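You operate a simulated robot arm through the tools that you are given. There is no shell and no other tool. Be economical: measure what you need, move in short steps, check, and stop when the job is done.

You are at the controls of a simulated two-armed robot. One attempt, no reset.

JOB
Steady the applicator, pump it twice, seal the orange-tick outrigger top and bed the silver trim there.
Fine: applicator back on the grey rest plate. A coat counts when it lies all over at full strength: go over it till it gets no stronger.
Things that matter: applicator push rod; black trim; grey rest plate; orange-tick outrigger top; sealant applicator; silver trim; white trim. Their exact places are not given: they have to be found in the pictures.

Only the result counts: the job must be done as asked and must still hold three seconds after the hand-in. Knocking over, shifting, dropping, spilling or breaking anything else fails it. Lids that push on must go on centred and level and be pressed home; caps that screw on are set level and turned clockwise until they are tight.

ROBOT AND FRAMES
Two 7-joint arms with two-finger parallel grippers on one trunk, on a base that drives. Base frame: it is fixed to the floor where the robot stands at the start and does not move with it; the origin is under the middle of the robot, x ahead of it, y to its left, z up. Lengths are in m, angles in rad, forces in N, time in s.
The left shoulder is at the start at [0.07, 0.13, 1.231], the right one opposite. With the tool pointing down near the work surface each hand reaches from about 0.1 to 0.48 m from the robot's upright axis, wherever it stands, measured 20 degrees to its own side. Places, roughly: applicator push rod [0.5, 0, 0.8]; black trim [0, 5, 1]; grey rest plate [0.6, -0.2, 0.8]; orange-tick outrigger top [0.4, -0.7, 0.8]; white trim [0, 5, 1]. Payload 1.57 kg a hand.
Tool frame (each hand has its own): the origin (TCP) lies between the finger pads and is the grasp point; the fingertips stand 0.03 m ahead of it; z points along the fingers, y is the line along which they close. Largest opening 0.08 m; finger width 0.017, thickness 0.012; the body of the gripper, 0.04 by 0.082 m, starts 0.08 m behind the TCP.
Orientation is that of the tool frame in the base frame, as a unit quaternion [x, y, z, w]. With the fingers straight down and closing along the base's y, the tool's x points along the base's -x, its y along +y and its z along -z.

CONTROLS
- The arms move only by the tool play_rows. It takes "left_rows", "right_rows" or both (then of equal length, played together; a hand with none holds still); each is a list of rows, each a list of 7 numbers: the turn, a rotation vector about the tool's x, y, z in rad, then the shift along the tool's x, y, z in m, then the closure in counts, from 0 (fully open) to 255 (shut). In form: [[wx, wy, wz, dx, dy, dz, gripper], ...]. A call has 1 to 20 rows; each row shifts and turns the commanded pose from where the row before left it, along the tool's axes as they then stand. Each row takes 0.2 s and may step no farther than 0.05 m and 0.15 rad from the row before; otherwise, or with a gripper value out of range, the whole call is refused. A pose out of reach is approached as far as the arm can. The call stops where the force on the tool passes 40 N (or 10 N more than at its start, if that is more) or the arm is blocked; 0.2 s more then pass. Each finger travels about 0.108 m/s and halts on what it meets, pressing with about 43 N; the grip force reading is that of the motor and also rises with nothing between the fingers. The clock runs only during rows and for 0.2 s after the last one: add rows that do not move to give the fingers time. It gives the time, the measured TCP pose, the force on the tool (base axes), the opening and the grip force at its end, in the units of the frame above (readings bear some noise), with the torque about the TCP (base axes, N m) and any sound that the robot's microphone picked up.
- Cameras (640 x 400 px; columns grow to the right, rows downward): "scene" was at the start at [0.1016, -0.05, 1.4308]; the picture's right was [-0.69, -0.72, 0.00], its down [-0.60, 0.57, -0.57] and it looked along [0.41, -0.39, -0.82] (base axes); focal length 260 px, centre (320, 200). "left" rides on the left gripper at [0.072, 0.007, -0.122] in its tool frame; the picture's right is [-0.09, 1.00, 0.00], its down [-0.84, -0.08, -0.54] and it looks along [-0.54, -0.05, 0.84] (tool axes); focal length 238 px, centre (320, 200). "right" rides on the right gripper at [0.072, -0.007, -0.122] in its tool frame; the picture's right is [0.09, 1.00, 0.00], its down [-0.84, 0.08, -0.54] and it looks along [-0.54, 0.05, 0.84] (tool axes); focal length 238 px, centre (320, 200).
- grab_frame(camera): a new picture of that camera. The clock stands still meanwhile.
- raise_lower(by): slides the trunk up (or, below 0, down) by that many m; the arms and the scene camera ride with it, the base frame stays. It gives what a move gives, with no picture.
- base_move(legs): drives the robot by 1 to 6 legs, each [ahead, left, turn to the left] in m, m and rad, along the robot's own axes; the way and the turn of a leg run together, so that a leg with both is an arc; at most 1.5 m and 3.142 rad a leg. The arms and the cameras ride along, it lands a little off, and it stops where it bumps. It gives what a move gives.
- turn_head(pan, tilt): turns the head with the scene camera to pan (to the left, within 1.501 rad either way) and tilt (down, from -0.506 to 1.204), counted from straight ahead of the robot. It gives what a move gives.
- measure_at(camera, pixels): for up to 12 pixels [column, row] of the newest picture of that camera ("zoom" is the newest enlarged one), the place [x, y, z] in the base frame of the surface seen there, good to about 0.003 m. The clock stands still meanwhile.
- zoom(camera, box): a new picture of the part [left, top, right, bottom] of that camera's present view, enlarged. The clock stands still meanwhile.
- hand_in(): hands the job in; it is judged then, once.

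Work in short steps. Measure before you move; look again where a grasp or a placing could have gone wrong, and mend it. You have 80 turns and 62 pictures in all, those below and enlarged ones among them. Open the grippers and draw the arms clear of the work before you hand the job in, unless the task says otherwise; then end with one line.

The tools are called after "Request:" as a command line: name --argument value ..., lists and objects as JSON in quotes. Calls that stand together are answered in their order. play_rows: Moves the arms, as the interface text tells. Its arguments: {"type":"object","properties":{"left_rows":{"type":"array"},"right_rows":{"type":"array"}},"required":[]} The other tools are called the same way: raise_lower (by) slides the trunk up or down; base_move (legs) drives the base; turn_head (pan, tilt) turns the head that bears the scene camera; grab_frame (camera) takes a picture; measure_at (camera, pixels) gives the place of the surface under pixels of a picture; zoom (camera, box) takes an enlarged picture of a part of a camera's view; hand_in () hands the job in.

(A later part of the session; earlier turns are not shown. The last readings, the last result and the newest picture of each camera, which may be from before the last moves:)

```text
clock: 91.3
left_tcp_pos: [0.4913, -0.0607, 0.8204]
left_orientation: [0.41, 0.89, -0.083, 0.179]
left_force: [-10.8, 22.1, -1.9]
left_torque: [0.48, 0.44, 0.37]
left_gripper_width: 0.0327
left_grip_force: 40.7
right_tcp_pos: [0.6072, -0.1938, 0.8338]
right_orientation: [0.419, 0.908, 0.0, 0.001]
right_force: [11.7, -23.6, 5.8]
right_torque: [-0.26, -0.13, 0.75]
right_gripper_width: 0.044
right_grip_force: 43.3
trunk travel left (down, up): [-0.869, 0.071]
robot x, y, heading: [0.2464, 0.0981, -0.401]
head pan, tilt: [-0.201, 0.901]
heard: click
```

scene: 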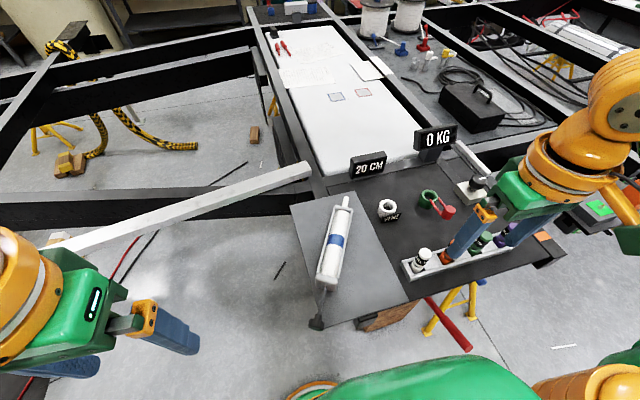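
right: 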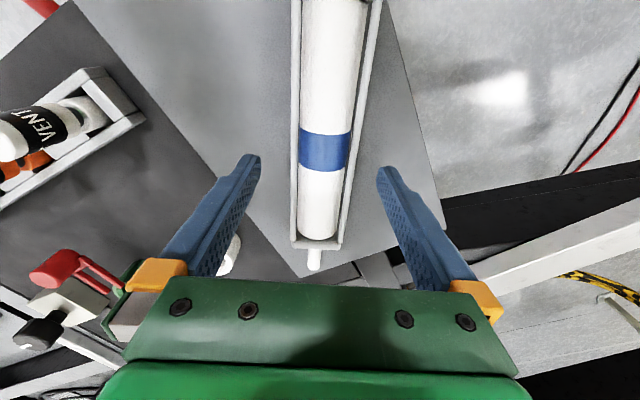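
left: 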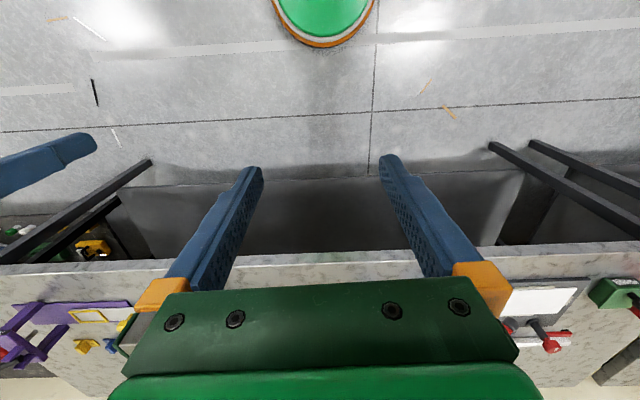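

A click was heard at 25 N. I draw the rod back 4 cm and push again.

Request:
play_rows --left_rows '[[0, 0, 0, 0.0092, 0, -0.0039, 255], [0, 0, 0, 0.0092, 0, -0.0039, 255], [0, 0, 0, 0.0092, 0, -0.0039, 255], [0, 0, 0, 0.0092, 0, -0.0039, 255], [0, 0, 0, 0, 0, 0, 255]]'

Request:
play_rows --left_rows '[[0, 0, 0, -0.0092, 0, 0.0039, 255], [0, 0, 0, -0.0092, 0, 0.0039, 255], [0, 0, 0, -0.0092, 0, 0.0039, 255], [0, 0, 0, -0.0092, 0, 0.0039, 255], [0, 0, 0, 0, 0, 0, 255]]'

```text
clock: 92.5
left_tcp_pos: [0.4674, -0.0305, 0.8213]
left_orientation: [0.409, 0.89, -0.084, 0.183]
left_force: [27.0, -24.8, 0.1]
left_torque: [-0.4, -0.39, 0.38]
left_gripper_width: 0.0326
left_grip_force: 41.1
right_tcp_pos: [0.6048, -0.1907, 0.8325]
right_orientation: [0.417, 0.909, 0.0, -0.004]
right_force: [-28.8, 26.0, 2.9]
right_torque: [0.3, 0.36, 0.68]
right_gripper_width: 0.0443
right_grip_force: 43.0
trunk travel left (down, up): [-0.869, 0.071]
robot x, y, heading: [0.2447, 0.0939, -0.395]
head pan, tilt: [-0.201, 0.901]
```

```text
clock: 93.7
left_tcp_pos: [0.4904, -0.06, 0.8208]
left_orientation: [0.41, 0.891, -0.082, 0.176]
left_force: [-18.4, 30.2, 0.6]
left_torque: [0.41, 0.36, 0.41]
left_gripper_width: 0.0329
left_grip_force: 41.0
right_tcp_pos: [0.6076, -0.1972, 0.835]
right_orientation: [0.42, 0.908, -0.002, 0.002]
right_force: [18.6, -34.2, 2.4]
right_torque: [-0.43, -0.14, 0.8]
right_gripper_width: 0.0441
right_grip_force: 43.3
trunk travel left (down, up): [-0.869, 0.071]
robot x, y, heading: [0.2496, 0.0992, -0.402]
head pan, tilt: [-0.201, 0.901]
heard: click
```

Second click: pumped twice. I release the knob, draw the left hand back along its tool axis, and view the outrigger.

Request:
play_rows --left_rows '[[0, 0, 0, 0, 0, 0, 80], [0, 0, 0, 0, 0, 0, 60], [0, 0, 0, 0, 0, -0.04, 60], [0, 0, 0, 0, 0, -0.045, 60], [0, 0, 0, 0, 0, -0.045, 60], [0, 0, 0, 0.02, 0, -0.04, 60], [0, 0, 0, 0.02, 0, -0.04, 60], [0, 0.13, 0, 0, 0, -0.03, 60], [0, 0.13, 0, 0, 0, -0.03, 60], [0, 0.13, 0, 0, 0, 0, 60]]'

Request:
play_rows --right_rows '[[0, 0, 0, 0, 0, -0.03, 255], [0, 0, 0, 0, 0, -0.04, 255], [0, 0, 0, 0, 0, -0.045, 255], [0, 0, 0, 0, 0, -0.045, 255], [0, 0, 0, 0, 0, -0.045, 255], [0, 0, 0, 0, 0, 0, 255]]'

Request:
turn_head --pan -0.75 --tilt 0.75

Request:
grab_frame --camera "scene"

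```text
clock: 95.5
left_tcp_pos: [0.4345, 0.009, 1.0049]
left_orientation: [0.366, 0.913, -0.045, 0.171]
left_force: [14.8, -11.2, -80.1]
left_torque: [-4.72, -4.48, -0.05]
left_gripper_width: 0.0611
left_grip_force: 0.1
left hand out of reach, approached as far as the arm can: row 7
right_tcp_pos: [0.6061, -0.1945, 0.8339]
right_orientation: [0.419, 0.908, 0.0, -0.001]
right_force: [-1.5, 0.1, 0.0]
right_torque: [0.36, 0.26, 0.2]
right_gripper_width: 0.0439
right_grip_force: 43.4
trunk travel left (down, up): [-0.869, 0.071]
robot x, y, heading: [0.2514, 0.1007, -0.398]
head pan, tilt: [-0.201, 0.901]
stopped in row 8 (left hand): the force on the tool passed its limit at 362 N (the readings are from after the stop); the commanded pose is now the measured one
```

```text
clock: 95.8
left_tcp_pos: [0.4365, 0.0092, 1.0034]
left_orientation: [0.367, 0.913, -0.044, 0.172]
left_force: [5.9, -2.0, -19.1]
left_torque: [-1.1, -0.95, -0.12]
left_gripper_width: 0.0616
left_grip_force: 0.0
right_tcp_pos: [0.6067, -0.195, 0.8446]
right_orientation: [0.419, 0.908, 0.001, -0.002]
right_force: [0.2, -0.7, -4.4]
right_torque: [-0.01, -0.07, -0.01]
right_gripper_width: 0.0438
right_grip_force: 43.1
trunk travel left (down, up): [-0.869, 0.071]
robot x, y, heading: [0.2449, 0.0977, -0.405]
head pan, tilt: [-0.201, 0.901]
stopped in row 1 (left hand): the force on the tool passed its limit at 97 N (the readings are from after the stop); the commanded pose is now the measured one
```

```text
clock: 96.8
left_tcp_pos: [0.4359, 0.0094, 1.0038]
left_orientation: [0.366, 0.914, -0.044, 0.171]
left_force: [22.0, -5.9, -35.6]
left_torque: [-2.03, -0.28, -1.09]
left_gripper_width: 0.0611
left_grip_force: 0.1
right_tcp_pos: [0.6073, -0.1923, 0.8435]
right_orientation: [0.418, 0.908, 0.0, -0.001]
right_force: [0.1, -0.2, -5.0]
right_torque: [-0.06, -0.06, 0.01]
right_gripper_width: 0.0438
right_grip_force: 43.0
trunk travel left (down, up): [-0.869, 0.071]
robot x, y, heading: [0.248, 0.0981, -0.4]
head pan, tilt: [-0.75, 0.75]
```

```text
29 pictures are left
```

scene: 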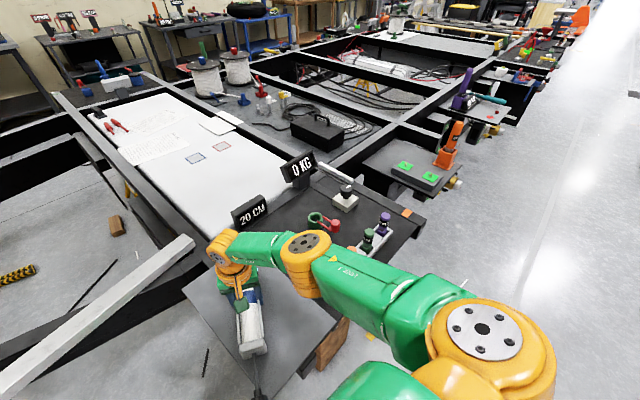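

The left hand pushed against something above it (own body). I ease it forward-down, then out to the left, then raise it.

Request:
play_rows --left_rows '[[0, 0, 0, -0.005, 0, 0.03, 60], [0, 0, 0, 0, 0.04, 0, 60], [0, 0, 0, 0, 0.04, 0, 60], [0, 0, 0, 0, 0.04, 0, 60], [0, 0.1, 0, 0, 0.03, 0, 60], [0, 0.1, 0, 0, 0, 0, 60], [0, 0.1, 0, 0, 0, 0, 60], [0, 0.08, 0, 0, 0, 0, 60], [0, 0, 0, 0, 0, 0, 60]]'

```text
clock: 98.8
left_tcp_pos: [0.5611, 0.0874, 0.9764]
left_orientation: [0.369, 0.929, 0.027, -0.006]
left_force: [0.1, -0.4, 0.0]
left_torque: [0.02, -0.03, -0.01]
left_gripper_width: 0.0614
left_grip_force: 0.2
left hand out of reach, approached as far as the arm can: row 3, 4
right_tcp_pos: [0.6083, -0.194, 0.8442]
right_orientation: [0.419, 0.908, 0.0, -0.001]
right_force: [-0.1, 0.0, -4.6]
right_torque: [-0.04, -0.04, 0.02]
right_gripper_width: 0.044
right_grip_force: 42.9
trunk travel left (down, up): [-0.869, 0.071]
robot x, y, heading: [0.2484, 0.0979, -0.396]
head pan, tilt: [-0.75, 0.75]
```

Clear now. I raise both hands, the right one carrying the gun.

Request:
play_rows --left_rows '[[0, 0, 0, 0, 0, -0.04, 60], [0, 0, 0, 0, 0, -0.04, 60], [0, 0, 0, 0, 0, -0.04, 60], [0, 0, 0, 0, 0, -0.04, 60], [0, 0, 0, 0, 0, -0.04, 60], [0, 0, 0, 0.03, 0, 0, 60], [0, 0, 0, 0.03, 0, 0, 60]]' --right_rows '[[0, 0, 0, 0, 0, -0.03, 255], [0, 0, 0, 0.0, 0, -0.04, 255], [0, 0, 0, 0.0, 0, -0.045, 255], [0, 0, 0, 0, 0, -0.045, 255], [0, 0, 0, 0, 0, -0.045, 255], [0, 0, 0, 0, 0, -0.04, 255], [0, 0, 0, 0, 0, 0, 255]]'

Request:
zoom --camera "scene" --box '[260, 140, 460, 265]'

Request:
measure_at --camera "zoom" --pixels '[[150, 60], [420, 280], [480, 225], [530, 255], [465, 240], [330, 160], [360, 150]]'

```text
clock: 100.3
left_tcp_pos: [0.5152, 0.1216, 1.177]
left_orientation: [0.369, 0.929, 0.026, -0.004]
left_force: [0.1, 0.3, 0.4]
left_torque: [-0.03, -0.01, 0.01]
left_gripper_width: 0.0612
left_grip_force: 0.0
right_tcp_pos: [0.6051, -0.1917, 1.09]
right_orientation: [0.418, 0.909, 0.001, -0.001]
right_force: [0.2, 0.2, -4.5]
right_torque: [-0.08, -0.08, 0.01]
right_gripper_width: 0.044
right_grip_force: 43.4
trunk travel left (down, up): [-0.869, 0.071]
robot x, y, heading: [0.2481, 0.0967, -0.4]
head pan, tilt: [-0.75, 0.75]
```

```text
3.20 times, centred on (360, 202) of scene
```

zoom: 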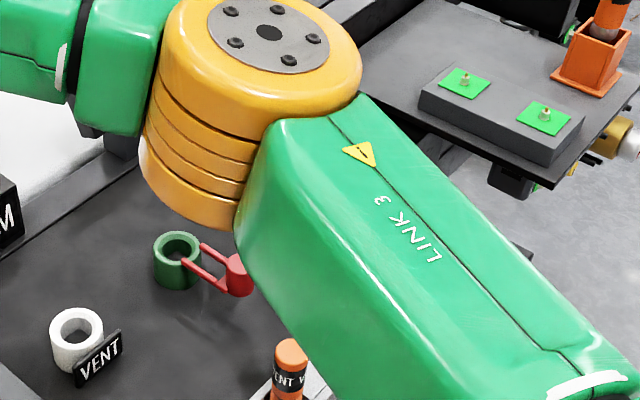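

```text
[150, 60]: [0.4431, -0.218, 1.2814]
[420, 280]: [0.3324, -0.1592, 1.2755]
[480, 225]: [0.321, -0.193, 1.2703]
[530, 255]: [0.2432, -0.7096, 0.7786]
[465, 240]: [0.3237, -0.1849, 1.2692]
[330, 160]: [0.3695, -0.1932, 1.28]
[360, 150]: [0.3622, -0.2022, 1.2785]
```

I check the robot's own base footprint in the left wrist view before driving near the stand.

Request:
grab_frame --camera "left"

Request:
measure_at --camera "left" --pixels '[[320, 10], [320, 30], [320, 45], [290, 15], [350, 15], [400, 80]]'

```text
27 pictures are left
```

left: 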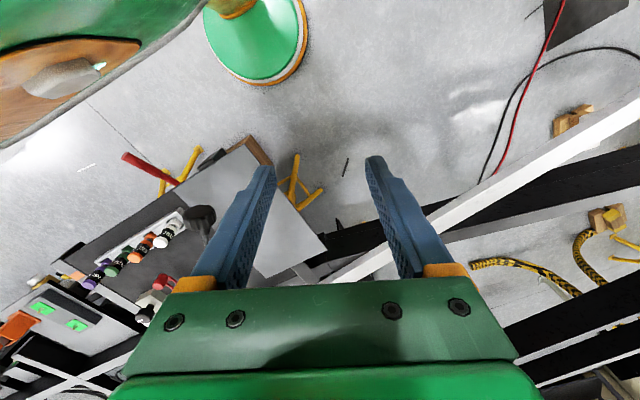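

```text
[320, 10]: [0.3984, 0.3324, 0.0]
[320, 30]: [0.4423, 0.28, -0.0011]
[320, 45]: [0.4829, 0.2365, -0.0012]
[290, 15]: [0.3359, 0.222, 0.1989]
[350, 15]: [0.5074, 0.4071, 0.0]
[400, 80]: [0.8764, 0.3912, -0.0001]
```

The base is a round foot; I measure its rim.

Request:
measure_at --camera "left" --pixels '[[270, 77], [255, 82], [296, 50], [303, 30], [275, 84], [120, 155], [210, 155], [160, 190], [197, 148], [240, 55], [230, 10]]'

```text
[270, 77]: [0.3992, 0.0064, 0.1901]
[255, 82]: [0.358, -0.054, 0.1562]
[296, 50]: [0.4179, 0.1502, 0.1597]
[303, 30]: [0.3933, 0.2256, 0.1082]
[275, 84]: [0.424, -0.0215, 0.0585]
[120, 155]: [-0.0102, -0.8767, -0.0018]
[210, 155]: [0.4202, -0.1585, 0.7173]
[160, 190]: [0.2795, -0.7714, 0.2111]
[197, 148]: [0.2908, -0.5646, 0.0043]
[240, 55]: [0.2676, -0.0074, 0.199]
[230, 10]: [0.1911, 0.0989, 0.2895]
```

The base foot has radius about 0.21, so a stance near (0.05,-0.62) clears the stand's feet at (0.29,-0.566) and (0.204,-0.82). I back off and go round, stopping short to look.

Request:
base_move --legs '[[-0.35, 0, 0], [0, -0.8, 0], [0, 0, 0.1], [0.3, 0, 0]]'

Request:
turn_head --pan -0.35 --tilt 0.8

Request:
grab_frame --camera "scene"

```text
clock: 108.7
left_tcp_pos: [0.1619, -0.5536, 1.1777]
left_orientation: [0.327, 0.945, 0.025, -0.005]
left_force: [-0.3, 0.2, 0.6]
left_torque: [0.01, -0.01, 0.0]
left_gripper_width: 0.0615
left_grip_force: 0.1
right_tcp_pos: [0.2815, -0.8557, 1.0896]
right_orientation: [0.377, 0.926, 0.0, 0.001]
right_force: [-0.3, 1.0, -4.8]
right_torque: [-0.04, -0.04, 0.02]
right_gripper_width: 0.0439
right_grip_force: 43.4
trunk travel left (down, up): [-0.869, 0.071]
robot x, y, heading: [-0.1008, -0.5989, -0.312]
head pan, tilt: [-0.75, 0.75]
```

```text
clock: 109.5
left_tcp_pos: [0.1654, -0.555, 1.1764]
left_orientation: [0.327, 0.945, 0.027, -0.005]
left_force: [0.2, 0.3, -0.3]
left_torque: [-0.01, 0.0, -0.02]
left_gripper_width: 0.0612
left_grip_force: 0.0
right_tcp_pos: [0.2832, -0.8564, 1.0881]
right_orientation: [0.377, 0.926, 0.0, -0.001]
right_force: [0.6, 0.3, -3.3]
right_torque: [-0.03, -0.02, -0.01]
right_gripper_width: 0.0437
right_grip_force: 43.0
trunk travel left (down, up): [-0.869, 0.071]
robot x, y, heading: [-0.1025, -0.598, -0.311]
head pan, tilt: [-0.351, 0.799]
```

```text
26 pictures are left
```

scene: 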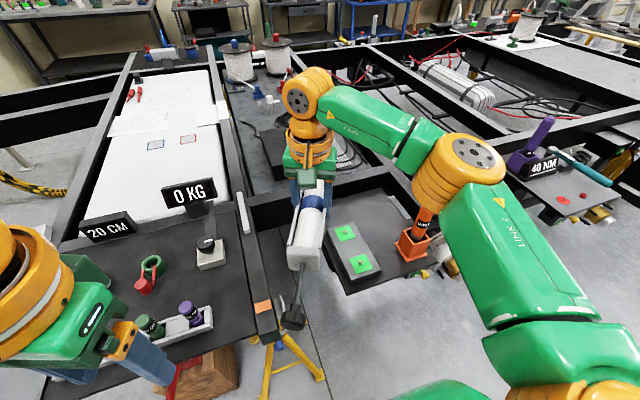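

Now the outrigger is visible at (255,280). I enlarge it and measure its edges, tick and trim.

Request:
zoom --camera "scene" --box '[190, 180, 310, 350]'

Request:
measure_at --camera "scene" --pixels '[[239, 195], [248, 228], [236, 196], [247, 233], [244, 240], [255, 245], [240, 240], [263, 308], [270, 333], [280, 333], [252, 305], [272, 305]]'

```text
2.35 times, centred on (250, 265) of scene
```

zoom: 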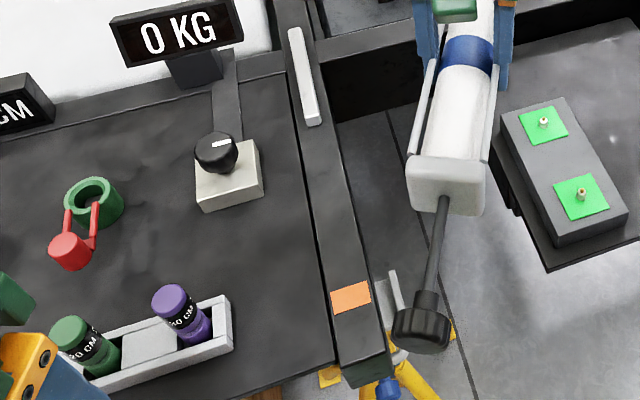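

```text
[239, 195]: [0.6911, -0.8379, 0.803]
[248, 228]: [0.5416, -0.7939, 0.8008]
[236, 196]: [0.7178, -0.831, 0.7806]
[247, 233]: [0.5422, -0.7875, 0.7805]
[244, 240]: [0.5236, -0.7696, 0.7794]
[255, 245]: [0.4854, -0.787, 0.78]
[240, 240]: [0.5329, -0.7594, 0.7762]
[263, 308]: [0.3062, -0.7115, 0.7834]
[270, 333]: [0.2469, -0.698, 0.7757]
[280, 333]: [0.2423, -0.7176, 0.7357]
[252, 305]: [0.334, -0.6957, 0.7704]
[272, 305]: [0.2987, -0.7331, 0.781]
```

The beam's centre line runs (0.307,-0.714)→(0.54,-0.786), z 0.780, heading -0.3, with the trim on its far part. I drive the last 0.15 m, then pitch the gun nose-down and hover its tip over the beam.

Request:
base_move --legs '[[0.152, 0.026, 0]]'

Request:
play_rows --right_rows '[[0, 0, -0.117, 0, 0, 0, 255], [0, 0, -0.117, 0, 0, 0, 255], [0, 0, -0.117, 0, 0, 0, 255], [0, 0, -0.117, 0, 0, 0, 255], [0, 0.14, 0, 0, 0, 0, 255], [0, 0.14, 0, 0, 0, 0, 255], [0, 0.14, 0, 0, 0, 0, 255], [0, 0.14, 0, 0, 0, 0, 255], [0, 0.14, 0, 0, 0, 0, 255], [0, 0, 0, 0, 0, 0, 255]]'

```text
clock: 110.9
left_tcp_pos: [0.3118, -0.5751, 1.1771]
left_orientation: [0.327, 0.945, 0.026, -0.005]
left_force: [-0.1, 0.5, -0.7]
left_torque: [0.01, -0.01, 0.0]
left_gripper_width: 0.0613
left_grip_force: 0.1
right_tcp_pos: [0.4313, -0.8778, 1.0899]
right_orientation: [0.377, 0.926, 0.0, 0.0]
right_force: [0.2, 0.8, -4.3]
right_torque: [-0.03, -0.07, -0.03]
right_gripper_width: 0.0439
right_grip_force: 43.3
trunk travel left (down, up): [-0.869, 0.071]
robot x, y, heading: [0.05, -0.6185, -0.312]
head pan, tilt: [-0.351, 0.799]
```

```text
clock: 113.1
left_tcp_pos: [0.3157, -0.576, 1.1779]
left_orientation: [0.327, 0.945, 0.027, -0.006]
left_force: [-0.3, -0.2, 0.1]
left_torque: [0.03, 0.02, -0.02]
left_gripper_width: 0.0613
left_grip_force: 0.0
right_tcp_pos: [0.3836, -0.8481, 1.0814]
right_orientation: [0.14, 0.961, 0.035, -0.237]
right_force: [0.5, 0.2, -3.9]
right_torque: [-0.01, -0.09, -0.02]
right_gripper_width: 0.044
right_grip_force: 43.6
right hand out of reach, approached as far as the arm can: row 6, 7, 8, 9
trunk travel left (down, up): [-0.869, 0.071]
robot x, y, heading: [0.0482, -0.6197, -0.306]
head pan, tilt: [-0.351, 0.799]
```

The pitch was limited by reach out there. I swing the left hand away and bring the right hand in toward the beam, then check the pose.

Request:
play_rows --left_rows '[[0, 0, 0, 0.0275, 0.036, 0, 60], [0, 0, 0, 0.0275, 0.036, 0, 60], [0, 0, 0, 0.0275, 0.036, 0, 60], [0, 0, 0, 0, 0, 0, 60], [0, 0, 0, 0, 0, 0, 60], [0, 0, 0, 0, 0, 0, 60], [0, 0, 0, 0, 0, 0, 60]]' --right_rows '[[0, 0, 0, 0.0087, 0.0197, 0.0378, 255], [0, 0, 0, 0.0087, 0.0197, 0.0378, 255], [0, 0, 0, 0.0087, 0.0197, 0.0378, 255], [0, 0, 0, 0.0087, 0.0197, 0.0378, 255], [0, 0, 0, 0.0087, 0.0197, 0.0378, 255], [0, 0, 0, 0, 0, 0, 255], [0, 0, 0, 0, 0, 0, 255]]'

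Request:
turn_head --pan -0.05 --tilt 0.85

Request:
grab_frame --camera "scene"

```text
clock: 114.7
left_tcp_pos: [0.3189, -0.4417, 1.1849]
left_orientation: [0.327, 0.945, 0.026, -0.006]
left_force: [-0.2, 0.5, -0.4]
left_torque: [-0.03, 0.04, 0.02]
left_gripper_width: 0.0612
left_grip_force: 0.0
right_tcp_pos: [0.2909, -0.7188, 0.932]
right_orientation: [0.14, 0.961, 0.035, -0.235]
right_force: [-0.2, -0.4, -4.6]
right_torque: [-0.01, -0.11, -0.03]
right_gripper_width: 0.0441
right_grip_force: 43.3
trunk travel left (down, up): [-0.869, 0.071]
robot x, y, heading: [0.0552, -0.6204, -0.306]
head pan, tilt: [-0.351, 0.799]
```

```text
clock: 115.5
left_tcp_pos: [0.318, -0.4409, 1.1843]
left_orientation: [0.327, 0.945, 0.026, -0.006]
left_force: [0.5, 0.3, -0.4]
left_torque: [0.0, 0.02, -0.01]
left_gripper_width: 0.0616
left_grip_force: 0.0
right_tcp_pos: [0.2927, -0.7173, 0.9331]
right_orientation: [0.141, 0.961, 0.036, -0.235]
right_force: [-0.1, 0.0, -4.8]
right_torque: [-0.03, -0.08, -0.02]
right_gripper_width: 0.0438
right_grip_force: 42.8
trunk travel left (down, up): [-0.869, 0.071]
robot x, y, heading: [0.0506, -0.619, -0.308]
head pan, tilt: [-0.051, 0.85]
```

```text
24 pictures are left
```

scene: 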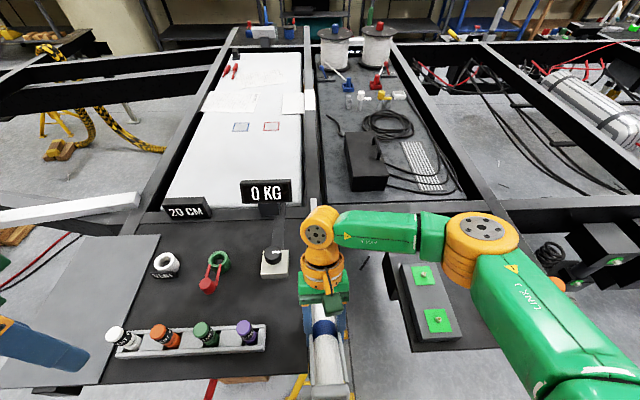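

I pitch 0.22 rad more, then look through the right wrist camera to locate the tip against the beam.

Request:
play_rows --right_rows '[[0, 0.11, 0, 0, 0, 0, 255], [0, 0.11, 0, 0, 0, 0, 255], [0, 0, 0, 0, 0, 0, 255]]'

Request:
grab_frame --camera "right"

Request:
zoom --camera "scene" --box '[260, 200, 400, 400]'

```text
clock: 116.3
left_tcp_pos: [0.3181, -0.4414, 1.1839]
left_orientation: [0.326, 0.945, 0.027, -0.006]
left_force: [-0.1, 0.1, 0.6]
left_torque: [0.02, -0.03, 0.01]
left_gripper_width: 0.0614
left_grip_force: 0.0
right_tcp_pos: [0.291, -0.7176, 0.9331]
right_orientation: [0.136, 0.929, 0.051, -0.341]
right_force: [-1.1, -0.9, -5.0]
right_torque: [-0.02, -0.07, -0.02]
right_gripper_width: 0.0438
right_grip_force: 42.9
trunk travel left (down, up): [-0.869, 0.071]
robot x, y, heading: [0.0506, -0.6256, -0.312]
head pan, tilt: [-0.051, 0.85]
```

```text
23 pictures are left
```

right: 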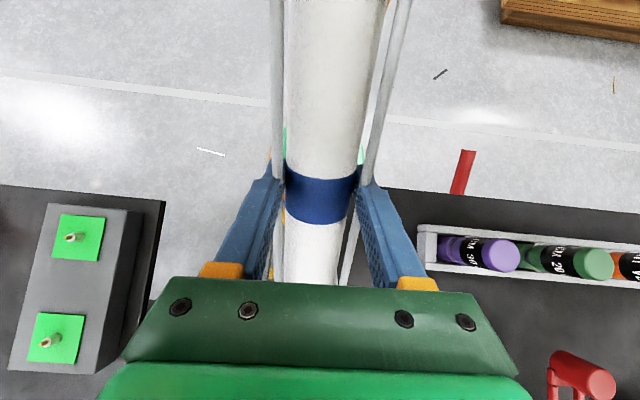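

```text
2.00 times, centred on (330, 300) of scene
```

zoom: 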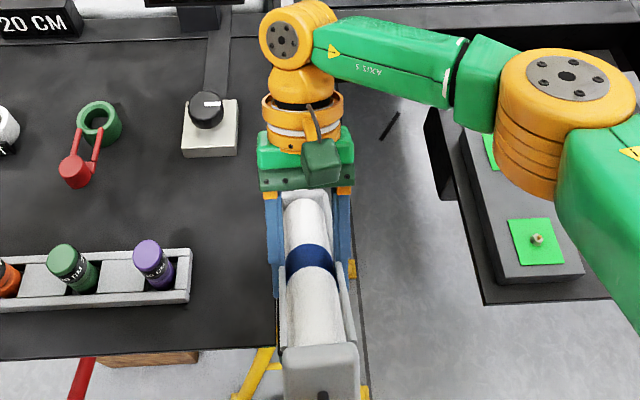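

The tip is hidden in both views. I turn the left hand so its camera looks at the beam from the left side.

Request:
play_rows --left_rows '[[0, 0, 0.143, 0, 0, 0, 60], [0, 0, 0.143, 0, 0, 0, 60], [0, 0, 0.143, 0, 0, 0, 60], [0, 0, 0.143, 0, 0, 0, 60], [0, 0, 0.143, 0, 0, 0, 60], [0, 0, 0.143, 0, 0, 0, 60], [0, 0, 0.143, 0, 0, 0, 60], [0, 0, 0, 0, 0, 0, 60]]'

Request:
grab_frame --camera "left"

```text
clock: 118.1
left_tcp_pos: [0.2912, -0.4786, 1.1692]
left_orientation: [0.739, 0.673, 0.02, -0.018]
left_force: [0.4, 0.1, -0.6]
left_torque: [0.02, 0.01, 0.03]
left_gripper_width: 0.0612
left_grip_force: 0.1
left hand out of reach, approached as far as the arm can: row 4, 5, 6, 7
right_tcp_pos: [0.2914, -0.7177, 0.9332]
right_orientation: [0.136, 0.929, 0.051, -0.34]
right_force: [0.9, -0.7, -5.2]
right_torque: [-0.06, -0.1, 0.02]
right_gripper_width: 0.0441
right_grip_force: 43.1
trunk travel left (down, up): [-0.869, 0.071]
robot x, y, heading: [0.052, -0.6185, -0.308]
head pan, tilt: [-0.051, 0.85]
```

```text
21 pictures are left
```

left: 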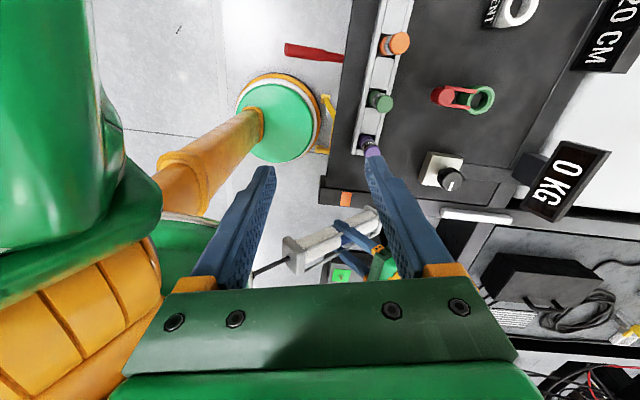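

The gun nose is right behind the left hand's finger at (385,205). I close the left fingers to clear the view and zoom.

Request:
play_rows --left_rows '[[0, 0, 0, 0, 0, 0, 255], [0, 0, 0, 0, 0, 0, 255], [0, 0, 0, 0, 0, 0, 255]]'

Request:
zoom --camera "left" --box '[280, 150, 520, 290]'

```text
clock: 118.9
left_tcp_pos: [0.2912, -0.4789, 1.1714]
left_orientation: [0.739, 0.673, 0.02, -0.017]
left_force: [0.5, 0.3, 0.2]
left_torque: [-0.03, 0.01, -0.03]
left_gripper_width: 0.0
left_grip_force: 21.5
right_tcp_pos: [0.2906, -0.7193, 0.9329]
right_orientation: [0.136, 0.929, 0.05, -0.34]
right_force: [-0.2, -0.1, -4.7]
right_torque: [-0.01, -0.13, 0.01]
right_gripper_width: 0.0439
right_grip_force: 43.1
trunk travel left (down, up): [-0.869, 0.071]
robot x, y, heading: [0.0508, -0.6177, -0.309]
head pan, tilt: [-0.051, 0.85]
```

```text
2.67 times, centred on (400, 220) of left
```

zoom: 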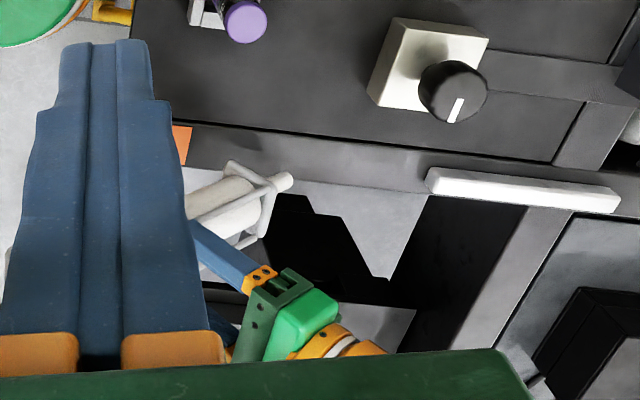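

Now tip (288,180), beam edges and trim are all clear; I measure them.

Request:
measure_at --camera "zoom" --pixels '[[286, 179], [270, 178], [200, 130], [205, 160], [330, 145], [340, 178], [432, 180], [614, 200], [430, 155], [540, 170], [420, 190], [180, 142]]'

```text
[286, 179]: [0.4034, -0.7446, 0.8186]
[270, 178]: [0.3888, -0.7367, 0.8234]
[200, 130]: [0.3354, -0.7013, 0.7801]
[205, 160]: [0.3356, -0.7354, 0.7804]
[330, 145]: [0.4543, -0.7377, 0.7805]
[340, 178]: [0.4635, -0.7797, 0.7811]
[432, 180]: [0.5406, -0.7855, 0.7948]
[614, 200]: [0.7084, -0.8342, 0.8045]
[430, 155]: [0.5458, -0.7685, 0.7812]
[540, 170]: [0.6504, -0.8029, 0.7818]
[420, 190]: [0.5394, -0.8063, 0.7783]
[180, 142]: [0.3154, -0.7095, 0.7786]
```

The tip is at (0.405,-0.746,0.815), on the beam's centre line. I lower it to about 3 mm over the top and make a trial sweep forward 0.10 and back.

Request:
play_rows --right_rows '[[0, 0, 0, -0.01, 0.001, 0.012, 255], [0, 0, 0, -0.01, 0.001, 0.0117, 255], [0, 0, 0, 0, 0, 0, 255], [0, 0, 0, -0.0153, 0, -0.0129, 255], [0, 0, 0, -0.0153, 0, -0.0129, 255], [0, 0, 0, -0.0153, 0, -0.0129, 255], [0, 0, 0, -0.0153, 0, -0.0129, 255], [0, 0, 0, -0.0153, 0, -0.0129, 255], [0, 0, 0, 0, 0, 0, 255], [0, 0, 0, 0.0153, 0, 0.0129, 255], [0, 0, 0, 0.0153, 0, 0.0129, 255], [0, 0, 0, 0.0153, 0, 0.0129, 255], [0, 0, 0, 0.0153, 0, 0.0129, 255], [0, 0, 0, 0.0153, 0, 0.0129, 255], [0, 0, 0, 0, 0, 0, 255]]'

Request:
zoom --camera "left" --box '[280, 150, 520, 290]'

Request:
measure_at --camera "zoom" --pixels '[[286, 155], [290, 160], [280, 160], [320, 150]]'

```text
clock: 122.1
left_tcp_pos: [0.2912, -0.479, 1.1702]
left_orientation: [0.739, 0.673, 0.02, -0.017]
left_force: [1.0, 0.3, 0.2]
left_torque: [-0.02, 0.01, 0.02]
left_gripper_width: 0.0
left_grip_force: 21.3
right_tcp_pos: [0.224, -0.6942, 0.9121]
right_orientation: [0.137, 0.929, 0.051, -0.339]
right_force: [0.3, 0.4, -3.8]
right_torque: [-0.05, -0.09, -0.03]
right_gripper_width: 0.0438
right_grip_force: 43.2
right hand out of reach, approached as far as the arm can: row 5, 6, 7, 8
trunk travel left (down, up): [-0.869, 0.071]
robot x, y, heading: [0.0458, -0.6173, -0.311]
head pan, tilt: [-0.051, 0.85]
```

```text
2.67 times, centred on (400, 220) of left
```

zoom: 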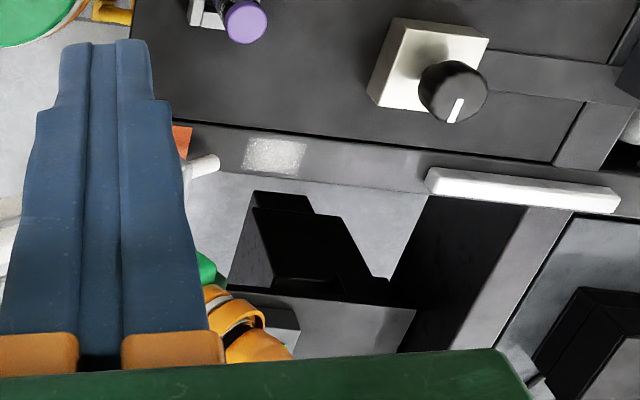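

```text
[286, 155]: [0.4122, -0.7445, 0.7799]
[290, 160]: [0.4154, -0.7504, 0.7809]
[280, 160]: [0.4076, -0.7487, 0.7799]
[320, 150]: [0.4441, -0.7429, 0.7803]
```

A coat patch appears at (272,155), nearly full beam width; but reach ended near s=0.43 m in x. I'll work from the beam's right side with the gun yawed left: lift, shift right, yaw, and ease the pitch.

Request:
play_rows --right_rows '[[0, 0, 0, 0.0193, 0, -0.023, 255], [0, 0, 0, 0.0193, 0, -0.023, 255], [0, 0, 0, 0, -0.048, 0, 255], [0, 0, 0, 0, -0.048, 0, 255], [0, 0, 0, 0, -0.048, 0, 255], [0, 0, 0, 0, -0.048, 0, 255], [0.0818, 0, -0.0972, 0, 0, 0, 255], [0.0818, 0, -0.0972, 0, 0, 0, 255], [0.0818, 0, -0.0972, 0, 0, 0, 255], [0.0818, 0, -0.0972, 0, 0, 0, 255], [0.0818, 0, -0.0972, 0, 0, 0, 255], [0.0818, 0, -0.0972, 0, 0, 0, 255], [0.0818, 0, -0.0972, 0, 0, 0, 255], [0, -0.11, 0, 0, 0, 0, 255], [0, -0.11, 0, 0, 0, 0, 255], [0, 0, 0, 0, 0, 0, 255]]'

```text
clock: 125.5
left_tcp_pos: [0.2909, -0.4779, 1.1694]
left_orientation: [0.739, 0.673, 0.019, -0.017]
left_force: [0.7, -0.2, -0.1]
left_torque: [0.01, 0.02, 0.02]
left_gripper_width: 0.0
left_grip_force: 21.7
right_tcp_pos: [0.1681, -0.8782, 0.9709]
right_orientation: [-0.287, 0.928, -0.069, -0.227]
right_force: [0.6, -0.3, -4.6]
right_torque: [0.07, -0.09, 0.0]
right_gripper_width: 0.0438
right_grip_force: 43.0
trunk travel left (down, up): [-0.869, 0.071]
robot x, y, heading: [0.0487, -0.6239, -0.31]
head pan, tilt: [-0.051, 0.85]
```

The pose came out as planned (yaw 0.60, pitch 0.48). I move the tip to hover over the beam just before the trim and check.

Request:
play_rows --right_rows '[[0, 0, 0, -0.0378, -0.0199, -0.0045, 255], [0, 0, 0, -0.0378, -0.0199, -0.0045, 255], [0, 0, 0, -0.0378, -0.0199, -0.0045, 255], [0, 0, 0, -0.0378, -0.0199, -0.0045, 255], [0, 0, 0, -0.0378, -0.0199, -0.0045, 255], [0, 0, 0, -0.0378, -0.0199, -0.0045, 255], [0, 0, 0, 0, 0, 0, 255], [0, 0, 0, 0, 0, 0, 255]]'

Request:
zoom --camera "left" --box '[280, 150, 520, 290]'

```text
clock: 127.3
left_tcp_pos: [0.2904, -0.4809, 1.1705]
left_orientation: [0.738, 0.674, 0.02, -0.017]
left_force: [0.3, 0.2, 0.1]
left_torque: [0.0, -0.01, -0.02]
left_gripper_width: 0.0
left_grip_force: 20.7
right_tcp_pos: [0.3216, -0.8638, 0.9184]
right_orientation: [-0.287, 0.928, -0.069, -0.227]
right_force: [-1.3, 0.2, -4.5]
right_torque: [0.05, -0.12, 0.01]
right_gripper_width: 0.0441
right_grip_force: 43.2
right hand out of reach, approached as far as the arm can: row 4, 5, 6
trunk travel left (down, up): [-0.869, 0.071]
robot x, y, heading: [0.0502, -0.6213, -0.311]
head pan, tilt: [-0.051, 0.85]
```

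```text
2.67 times, centred on (400, 220) of left
```

zoom: 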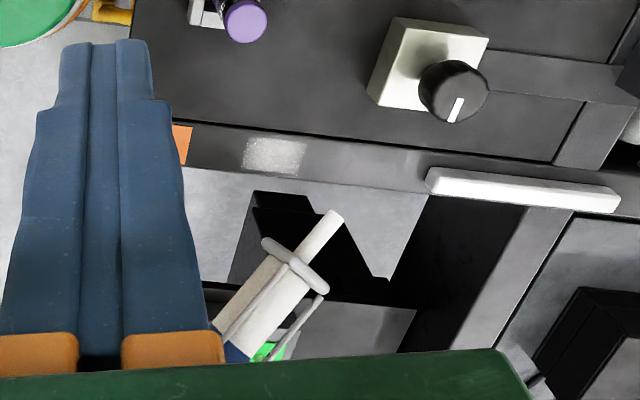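

Out of reach there too. Turning the robot left by 0.7 rad on the spot brings its right shoulder some 8 cm forward; I lift the gun, swing it back to the right, then turn the base.

Request:
play_rows --right_rows '[[0, 0, 0, 0.0196, 0, -0.0377, 255], [0, 0, 0, 0.0196, 0, -0.0377, 255], [0, 0, 0, 0.0196, 0, -0.0377, 255], [0, 0, 0, 0.0196, 0, -0.0377, 255], [-0.0619, 0, 0.1189, 0, 0, 0, 255], [-0.0619, 0, 0.1189, 0, 0, 0, 255], [-0.0619, 0, 0.1189, 0, 0, 0, 255], [-0.0619, 0, 0.1189, 0, 0, 0, 255], [-0.0619, 0, 0.1189, 0, 0, 0, 255], [-0.0619, 0, 0.1189, 0, 0, 0, 255], [-0.0619, 0, 0.1189, 0, 0, 0, 255], [-0.0619, 0, 0.1189, 0, 0, 0, 255], [-0.0619, 0, 0.1189, 0, 0, 0, 255], [-0.0619, 0, 0.1189, 0, 0, 0, 255], [-0.0619, 0, 0.1189, 0, 0, 0, 255], [-0.0619, 0, 0.1189, 0, 0, 0, 255], [0, 0, 0, 0, 0, 0, 255]]'

Request:
base_move --legs '[[0, 0, 0.71]]'

Request:
turn_head --pan -0.75 --tilt 0.85

```text
clock: 130.9
left_tcp_pos: [0.2911, -0.4787, 1.1697]
left_orientation: [0.739, 0.673, 0.02, -0.017]
left_force: [0.5, -0.2, -0.3]
left_torque: [-0.01, 0.02, 0.0]
left_gripper_width: 0.0
left_grip_force: 21.9
right_tcp_pos: [0.3216, -0.8639, 1.0883]
right_orientation: [0.471, 0.849, 0.116, -0.21]
right_force: [0.3, -0.3, -4.4]
right_torque: [-0.07, -0.08, 0.04]
right_gripper_width: 0.0442
right_grip_force: 42.7
trunk travel left (down, up): [-0.869, 0.071]
robot x, y, heading: [0.051, -0.6204, -0.306]
head pan, tilt: [-0.051, 0.85]
```

```text
clock: 133.2
left_tcp_pos: [0.1402, -0.3566, 1.1695]
left_orientation: [0.459, 0.888, 0.013, -0.023]
left_force: [-1.0, -0.3, -0.3]
left_torque: [0.0, -0.02, 0.02]
left_gripper_width: 0.0
left_grip_force: 21.9
right_tcp_pos: [0.4151, -0.6282, 1.0883]
right_orientation: [0.145, 0.96, 0.036, -0.237]
right_force: [-0.3, -0.5, -4.8]
right_torque: [-0.03, -0.11, 0.02]
right_gripper_width: 0.0438
right_grip_force: 43.1
trunk travel left (down, up): [-0.869, 0.071]
robot x, y, heading: [0.0442, -0.6219, 0.399]
head pan, tilt: [-0.051, 0.85]
```

```text
clock: 134.3
left_tcp_pos: [0.1415, -0.3562, 1.1699]
left_orientation: [0.46, 0.888, 0.013, -0.023]
left_force: [0.4, 0.3, 0.0]
left_torque: [-0.02, -0.03, -0.02]
left_gripper_width: 0.0
left_grip_force: 21.6
right_tcp_pos: [0.4162, -0.628, 1.0889]
right_orientation: [0.145, 0.96, 0.036, -0.236]
right_force: [-0.6, 0.0, -4.4]
right_torque: [-0.04, -0.08, -0.02]
right_gripper_width: 0.0441
right_grip_force: 43.1
trunk travel left (down, up): [-0.869, 0.071]
robot x, y, heading: [0.0516, -0.6165, 0.398]
head pan, tilt: [-0.75, 0.85]
```

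Gun heading -0.30 now. I pitch to 0.58, shift over the beam and lower to hover with the tip at z 0.81.

Request:
play_rows --right_rows '[[0, 0.1, 0, 0, 0, 0, 255], [0, 0, 0, 0, -0.0375, 0, 255], [0, 0, 0, 0, -0.0375, 0, 255], [0, 0, 0, 0, -0.0376, 0, 255], [0, 0, 0, -0.0011, 0, 0.0411, 255], [0, 0, 0, -0.0011, 0, 0.0411, 255], [0, 0, 0, -0.0011, 0, 0.0411, 255], [0, 0, 0, -0.0011, 0, 0.0411, 255], [0, 0, 0, -0.0012, 0, 0.0411, 255], [0, 0, 0, 0, 0, 0, 255]]'

Request:
grab_frame --camera "left"

```text
clock: 136.5
left_tcp_pos: [0.1376, -0.3566, 1.1704]
left_orientation: [0.459, 0.888, 0.014, -0.022]
left_force: [-0.9, -0.3, -1.4]
left_torque: [0.0, 0.02, -0.01]
left_gripper_width: 0.0002
left_grip_force: 21.2
right_tcp_pos: [0.2746, -0.7021, 0.9136]
right_orientation: [0.142, 0.948, 0.042, -0.283]
right_force: [-4.2, 1.8, 9.2]
right_torque: [-0.27, -0.85, 0.02]
right_gripper_width: 0.043
right_grip_force: 43.0
trunk travel left (down, up): [-0.869, 0.071]
robot x, y, heading: [0.0495, -0.6233, 0.4]
head pan, tilt: [-0.75, 0.85]
```

```text
17 pictures are left
```

left: 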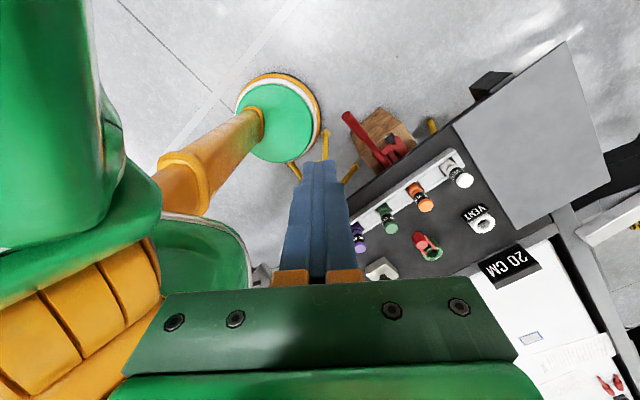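

The right hand feels 14 N upward: the gun's knob likely touches the robot's trunk. I move forward and a bit up at once, then look.

Request:
play_rows --right_rows '[[0, 0, 0, -0.02, 0, -0.025, 255], [0, 0, 0, -0.0251, 0, -0.0164, 255], [0, 0, 0, -0.0251, 0, -0.0164, 255], [0, 0, 0, 0, 0, 0, 255]]'

Request:
grab_frame --camera "scene"

```text
clock: 137.5
left_tcp_pos: [0.1416, -0.3562, 1.1703]
left_orientation: [0.458, 0.888, 0.013, -0.023]
left_force: [-0.6, 0.5, -0.2]
left_torque: [0.0, -0.01, 0.01]
left_gripper_width: 0.0
left_grip_force: 21.3
right_tcp_pos: [0.3663, -0.7316, 0.925]
right_orientation: [0.143, 0.947, 0.044, -0.284]
right_force: [0.2, 0.1, -4.6]
right_torque: [-0.04, -0.13, -0.03]
right_gripper_width: 0.0429
right_grip_force: 43.0
trunk travel left (down, up): [-0.869, 0.071]
robot x, y, heading: [0.0542, -0.623, 0.399]
head pan, tilt: [-0.75, 0.85]
```

```text
16 pictures are left
```

scene: 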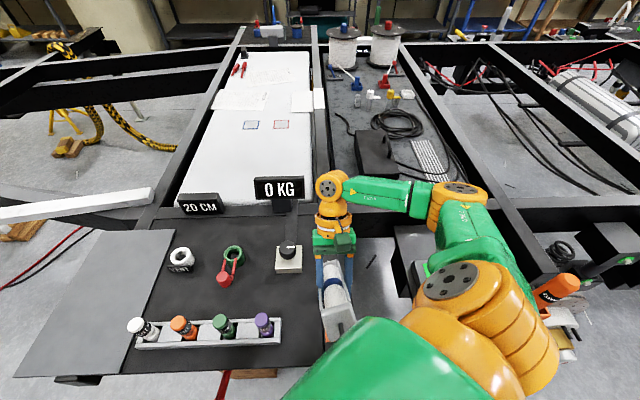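

Reach is good now. I bring the left camera nearer to check the nozzle's place in the grip.

Request:
play_rows --left_rows '[[0, 0, 0, -0.045, 0, 0, 255], [0, 0, 0, -0.045, 0, 0, 255], [0, 0, 0, -0.045, 0, 0, 255], [0, 0, 0, 0, 0, 0, 255]]'

Request:
zoom --camera "left" --box '[200, 160, 440, 300]'

```text
clock: 138.5
left_tcp_pos: [0.219, -0.4656, 1.1626]
left_orientation: [0.459, 0.888, 0.013, -0.023]
left_force: [0.5, 0.5, -0.3]
left_torque: [-0.02, 0.01, 0.04]
left_gripper_width: 0.0
left_grip_force: 21.5
right_tcp_pos: [0.3646, -0.7292, 0.9243]
right_orientation: [0.144, 0.947, 0.044, -0.284]
right_force: [-0.4, 0.3, -5.3]
right_torque: [-0.06, -0.08, -0.01]
right_gripper_width: 0.0428
right_grip_force: 43.0
trunk travel left (down, up): [-0.869, 0.071]
robot x, y, heading: [0.0497, -0.6231, 0.397]
head pan, tilt: [-0.75, 0.85]
```

```text
2.67 times, centred on (320, 230) of left
```

zoom: 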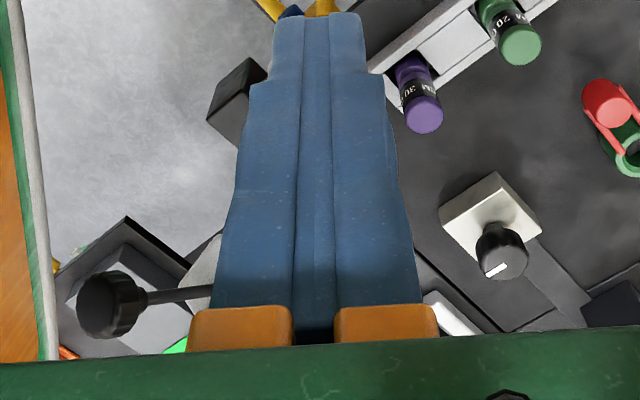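

The closed fingers hide the gun; I open them and look between.

Request:
play_rows --left_rows '[[0, 0, 0, -0.02, 0, 0, 0], [0, 0, 0, 0, 0, 0, 0], [0, 0, 0, 0, 0, 0, 0], [0, 0, 0, 0, 0, 0, 0]]'

Request:
zoom --camera "left" --box '[200, 160, 440, 300]'

```text
clock: 139.5
left_tcp_pos: [0.2309, -0.4822, 1.1627]
left_orientation: [0.459, 0.888, 0.013, -0.024]
left_force: [0.5, -0.8, 0.3]
left_torque: [0.0, 0.02, -0.03]
left_gripper_width: 0.0799
left_grip_force: 0.1
right_tcp_pos: [0.3659, -0.7313, 0.9245]
right_orientation: [0.143, 0.947, 0.042, -0.284]
right_force: [0.4, -0.6, -4.6]
right_torque: [0.01, -0.1, 0.0]
right_gripper_width: 0.0431
right_grip_force: 42.7
trunk travel left (down, up): [-0.869, 0.071]
robot x, y, heading: [0.0469, -0.622, 0.401]
head pan, tilt: [-0.75, 0.85]
```

```text
2.67 times, centred on (320, 230) of left
```

zoom: 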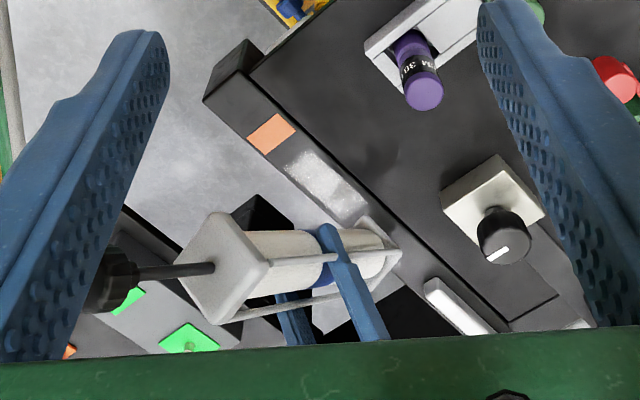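

A clear view: coat from (285,155) to (365,215), gun nose near (398,255). I measure gun and coat points.

Request:
measure_at --camera "zoom" --pixels '[[398, 256], [365, 222], [395, 250], [200, 268], [110, 275], [300, 160], [360, 205], [285, 158], [340, 220], [270, 133], [428, 285], [240, 60]]'

```text
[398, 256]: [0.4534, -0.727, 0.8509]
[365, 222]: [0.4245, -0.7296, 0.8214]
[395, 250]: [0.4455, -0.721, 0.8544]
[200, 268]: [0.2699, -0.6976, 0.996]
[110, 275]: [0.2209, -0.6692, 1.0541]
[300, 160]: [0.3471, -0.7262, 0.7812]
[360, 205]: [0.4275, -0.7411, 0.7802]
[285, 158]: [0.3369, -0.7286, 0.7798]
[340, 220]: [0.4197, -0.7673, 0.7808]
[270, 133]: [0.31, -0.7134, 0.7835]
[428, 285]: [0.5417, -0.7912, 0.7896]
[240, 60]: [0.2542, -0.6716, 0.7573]
```

The gun has tipped about 0.19 rad nose-down in the grip; its tip is about (0.469,-0.763,0.796). I lower it 13 mm and sweep lanes over the stretch up to just before the trim.

Request:
play_rows --right_rows '[[0, 0, 0, -0.0071, 0, 0.0109, 255], [0, 0, 0, -0.0164, 0, -0.0108, 255], [0, 0, 0, -0.0164, 0, -0.0108, 255], [0, 0, 0, -0.0164, 0, -0.0108, 255], [0, 0, 0, 0, -0.012, 0, 255], [0, 0, 0, 0.0242, 0, 0.0159, 255], [0, 0, 0, 0.0242, 0, 0.0159, 255], [0, 0, 0, 0.0242, 0, 0.0159, 255], [0, 0, 0, 0.0242, 0, 0.0159, 255], [0, 0, 0, 0, 0.024, 0, 255], [0, 0, 0, -0.0242, 0, -0.0159, 255], [0, 0, 0, -0.0242, 0, -0.0159, 255], [0, 0, 0, -0.0242, 0, -0.0159, 255], [0, 0, 0, -0.0242, 0, -0.0159, 255], [0, 0, 0, 0, -0.012, 0, 255], [0, 0, 0, 0.0242, 0, 0.0159, 255], [0, 0, 0, 0.0242, 0, 0.0159, 255], [0, 0, 0, 0.0242, 0, 0.0159, 255], [0, 0, 0, 0.0242, 0, 0.0159, 255], [0, 0, 0, 0, 0, 0, 255]]'

Request:
zoom --camera "left" --box '[200, 160, 440, 300]'

```text
clock: 143.7
left_tcp_pos: [0.231, -0.4811, 1.163]
left_orientation: [0.459, 0.888, 0.014, -0.023]
left_force: [1.2, 0.1, 1.0]
left_torque: [-0.01, -0.01, 0.01]
left_gripper_width: 0.0801
left_grip_force: 0.0
right_tcp_pos: [0.3112, -0.7145, 0.9115]
right_orientation: [0.143, 0.947, 0.043, -0.284]
right_force: [0.8, -1.1, -4.8]
right_torque: [0.01, -0.08, -0.01]
right_gripper_width: 0.0432
right_grip_force: 43.1
trunk travel left (down, up): [-0.869, 0.071]
robot x, y, heading: [0.0553, -0.6189, 0.396]
head pan, tilt: [-0.75, 0.85]
```

```text
2.67 times, centred on (320, 230) of left
```

zoom: 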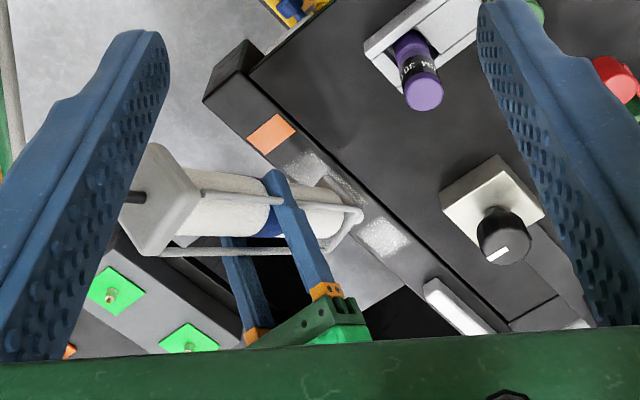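

The coat now ends at about (410,243), short of the trim, so the patch runs from the tick to there. For the near part I lift 2 cm and back the base 0.09 m along the beam, gun riding along.

Request:
play_rows --right_rows '[[0, 0, 0, 0.011, 0, -0.0167, 255], [0, 0, 0, 0, 0, 0, 255]]'

Request:
base_move --legs '[[-0.069, 0.058, 0]]'

Request:
measure_at --camera "zoom" --pixels '[[408, 243], [385, 255], [405, 235], [285, 158], [290, 150], [420, 262], [372, 243], [340, 180]]'

```text
clock: 144.3
left_tcp_pos: [0.2295, -0.4822, 1.1633]
left_orientation: [0.459, 0.888, 0.014, -0.023]
left_force: [0.0, 0.4, -0.3]
left_torque: [0.03, 0.0, 0.01]
left_gripper_width: 0.08
left_grip_force: 0.1
right_tcp_pos: [0.3109, -0.7136, 0.9326]
right_orientation: [0.143, 0.947, 0.043, -0.284]
right_force: [-0.4, 0.4, -4.3]
right_torque: [-0.03, -0.09, 0.0]
right_gripper_width: 0.043
right_grip_force: 43.5
trunk travel left (down, up): [-0.869, 0.071]
robot x, y, heading: [0.0522, -0.6203, 0.399]
head pan, tilt: [-0.75, 0.85]
```

```text
clock: 145.4
left_tcp_pos: [0.1489, -0.4576, 1.1596]
left_orientation: [0.459, 0.888, 0.013, -0.026]
left_force: [1.2, 1.4, -0.3]
left_torque: [-0.01, 0.05, -0.03]
left_gripper_width: 0.08
left_grip_force: 0.1
right_tcp_pos: [0.2308, -0.6891, 0.9296]
right_orientation: [0.143, 0.946, 0.043, -0.286]
right_force: [-0.5, -0.9, -4.7]
right_torque: [0.0, -0.05, 0.03]
right_gripper_width: 0.0431
right_grip_force: 42.8
trunk travel left (down, up): [-0.869, 0.071]
robot x, y, heading: [-0.034, -0.5936, 0.402]
head pan, tilt: [-0.75, 0.85]
```

```text
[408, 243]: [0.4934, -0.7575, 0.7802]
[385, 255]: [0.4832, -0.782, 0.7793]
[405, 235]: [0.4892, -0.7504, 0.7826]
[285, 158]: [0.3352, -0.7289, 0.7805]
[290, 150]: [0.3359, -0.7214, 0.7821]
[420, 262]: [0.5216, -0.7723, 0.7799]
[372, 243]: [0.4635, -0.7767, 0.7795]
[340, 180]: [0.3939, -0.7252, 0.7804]
```

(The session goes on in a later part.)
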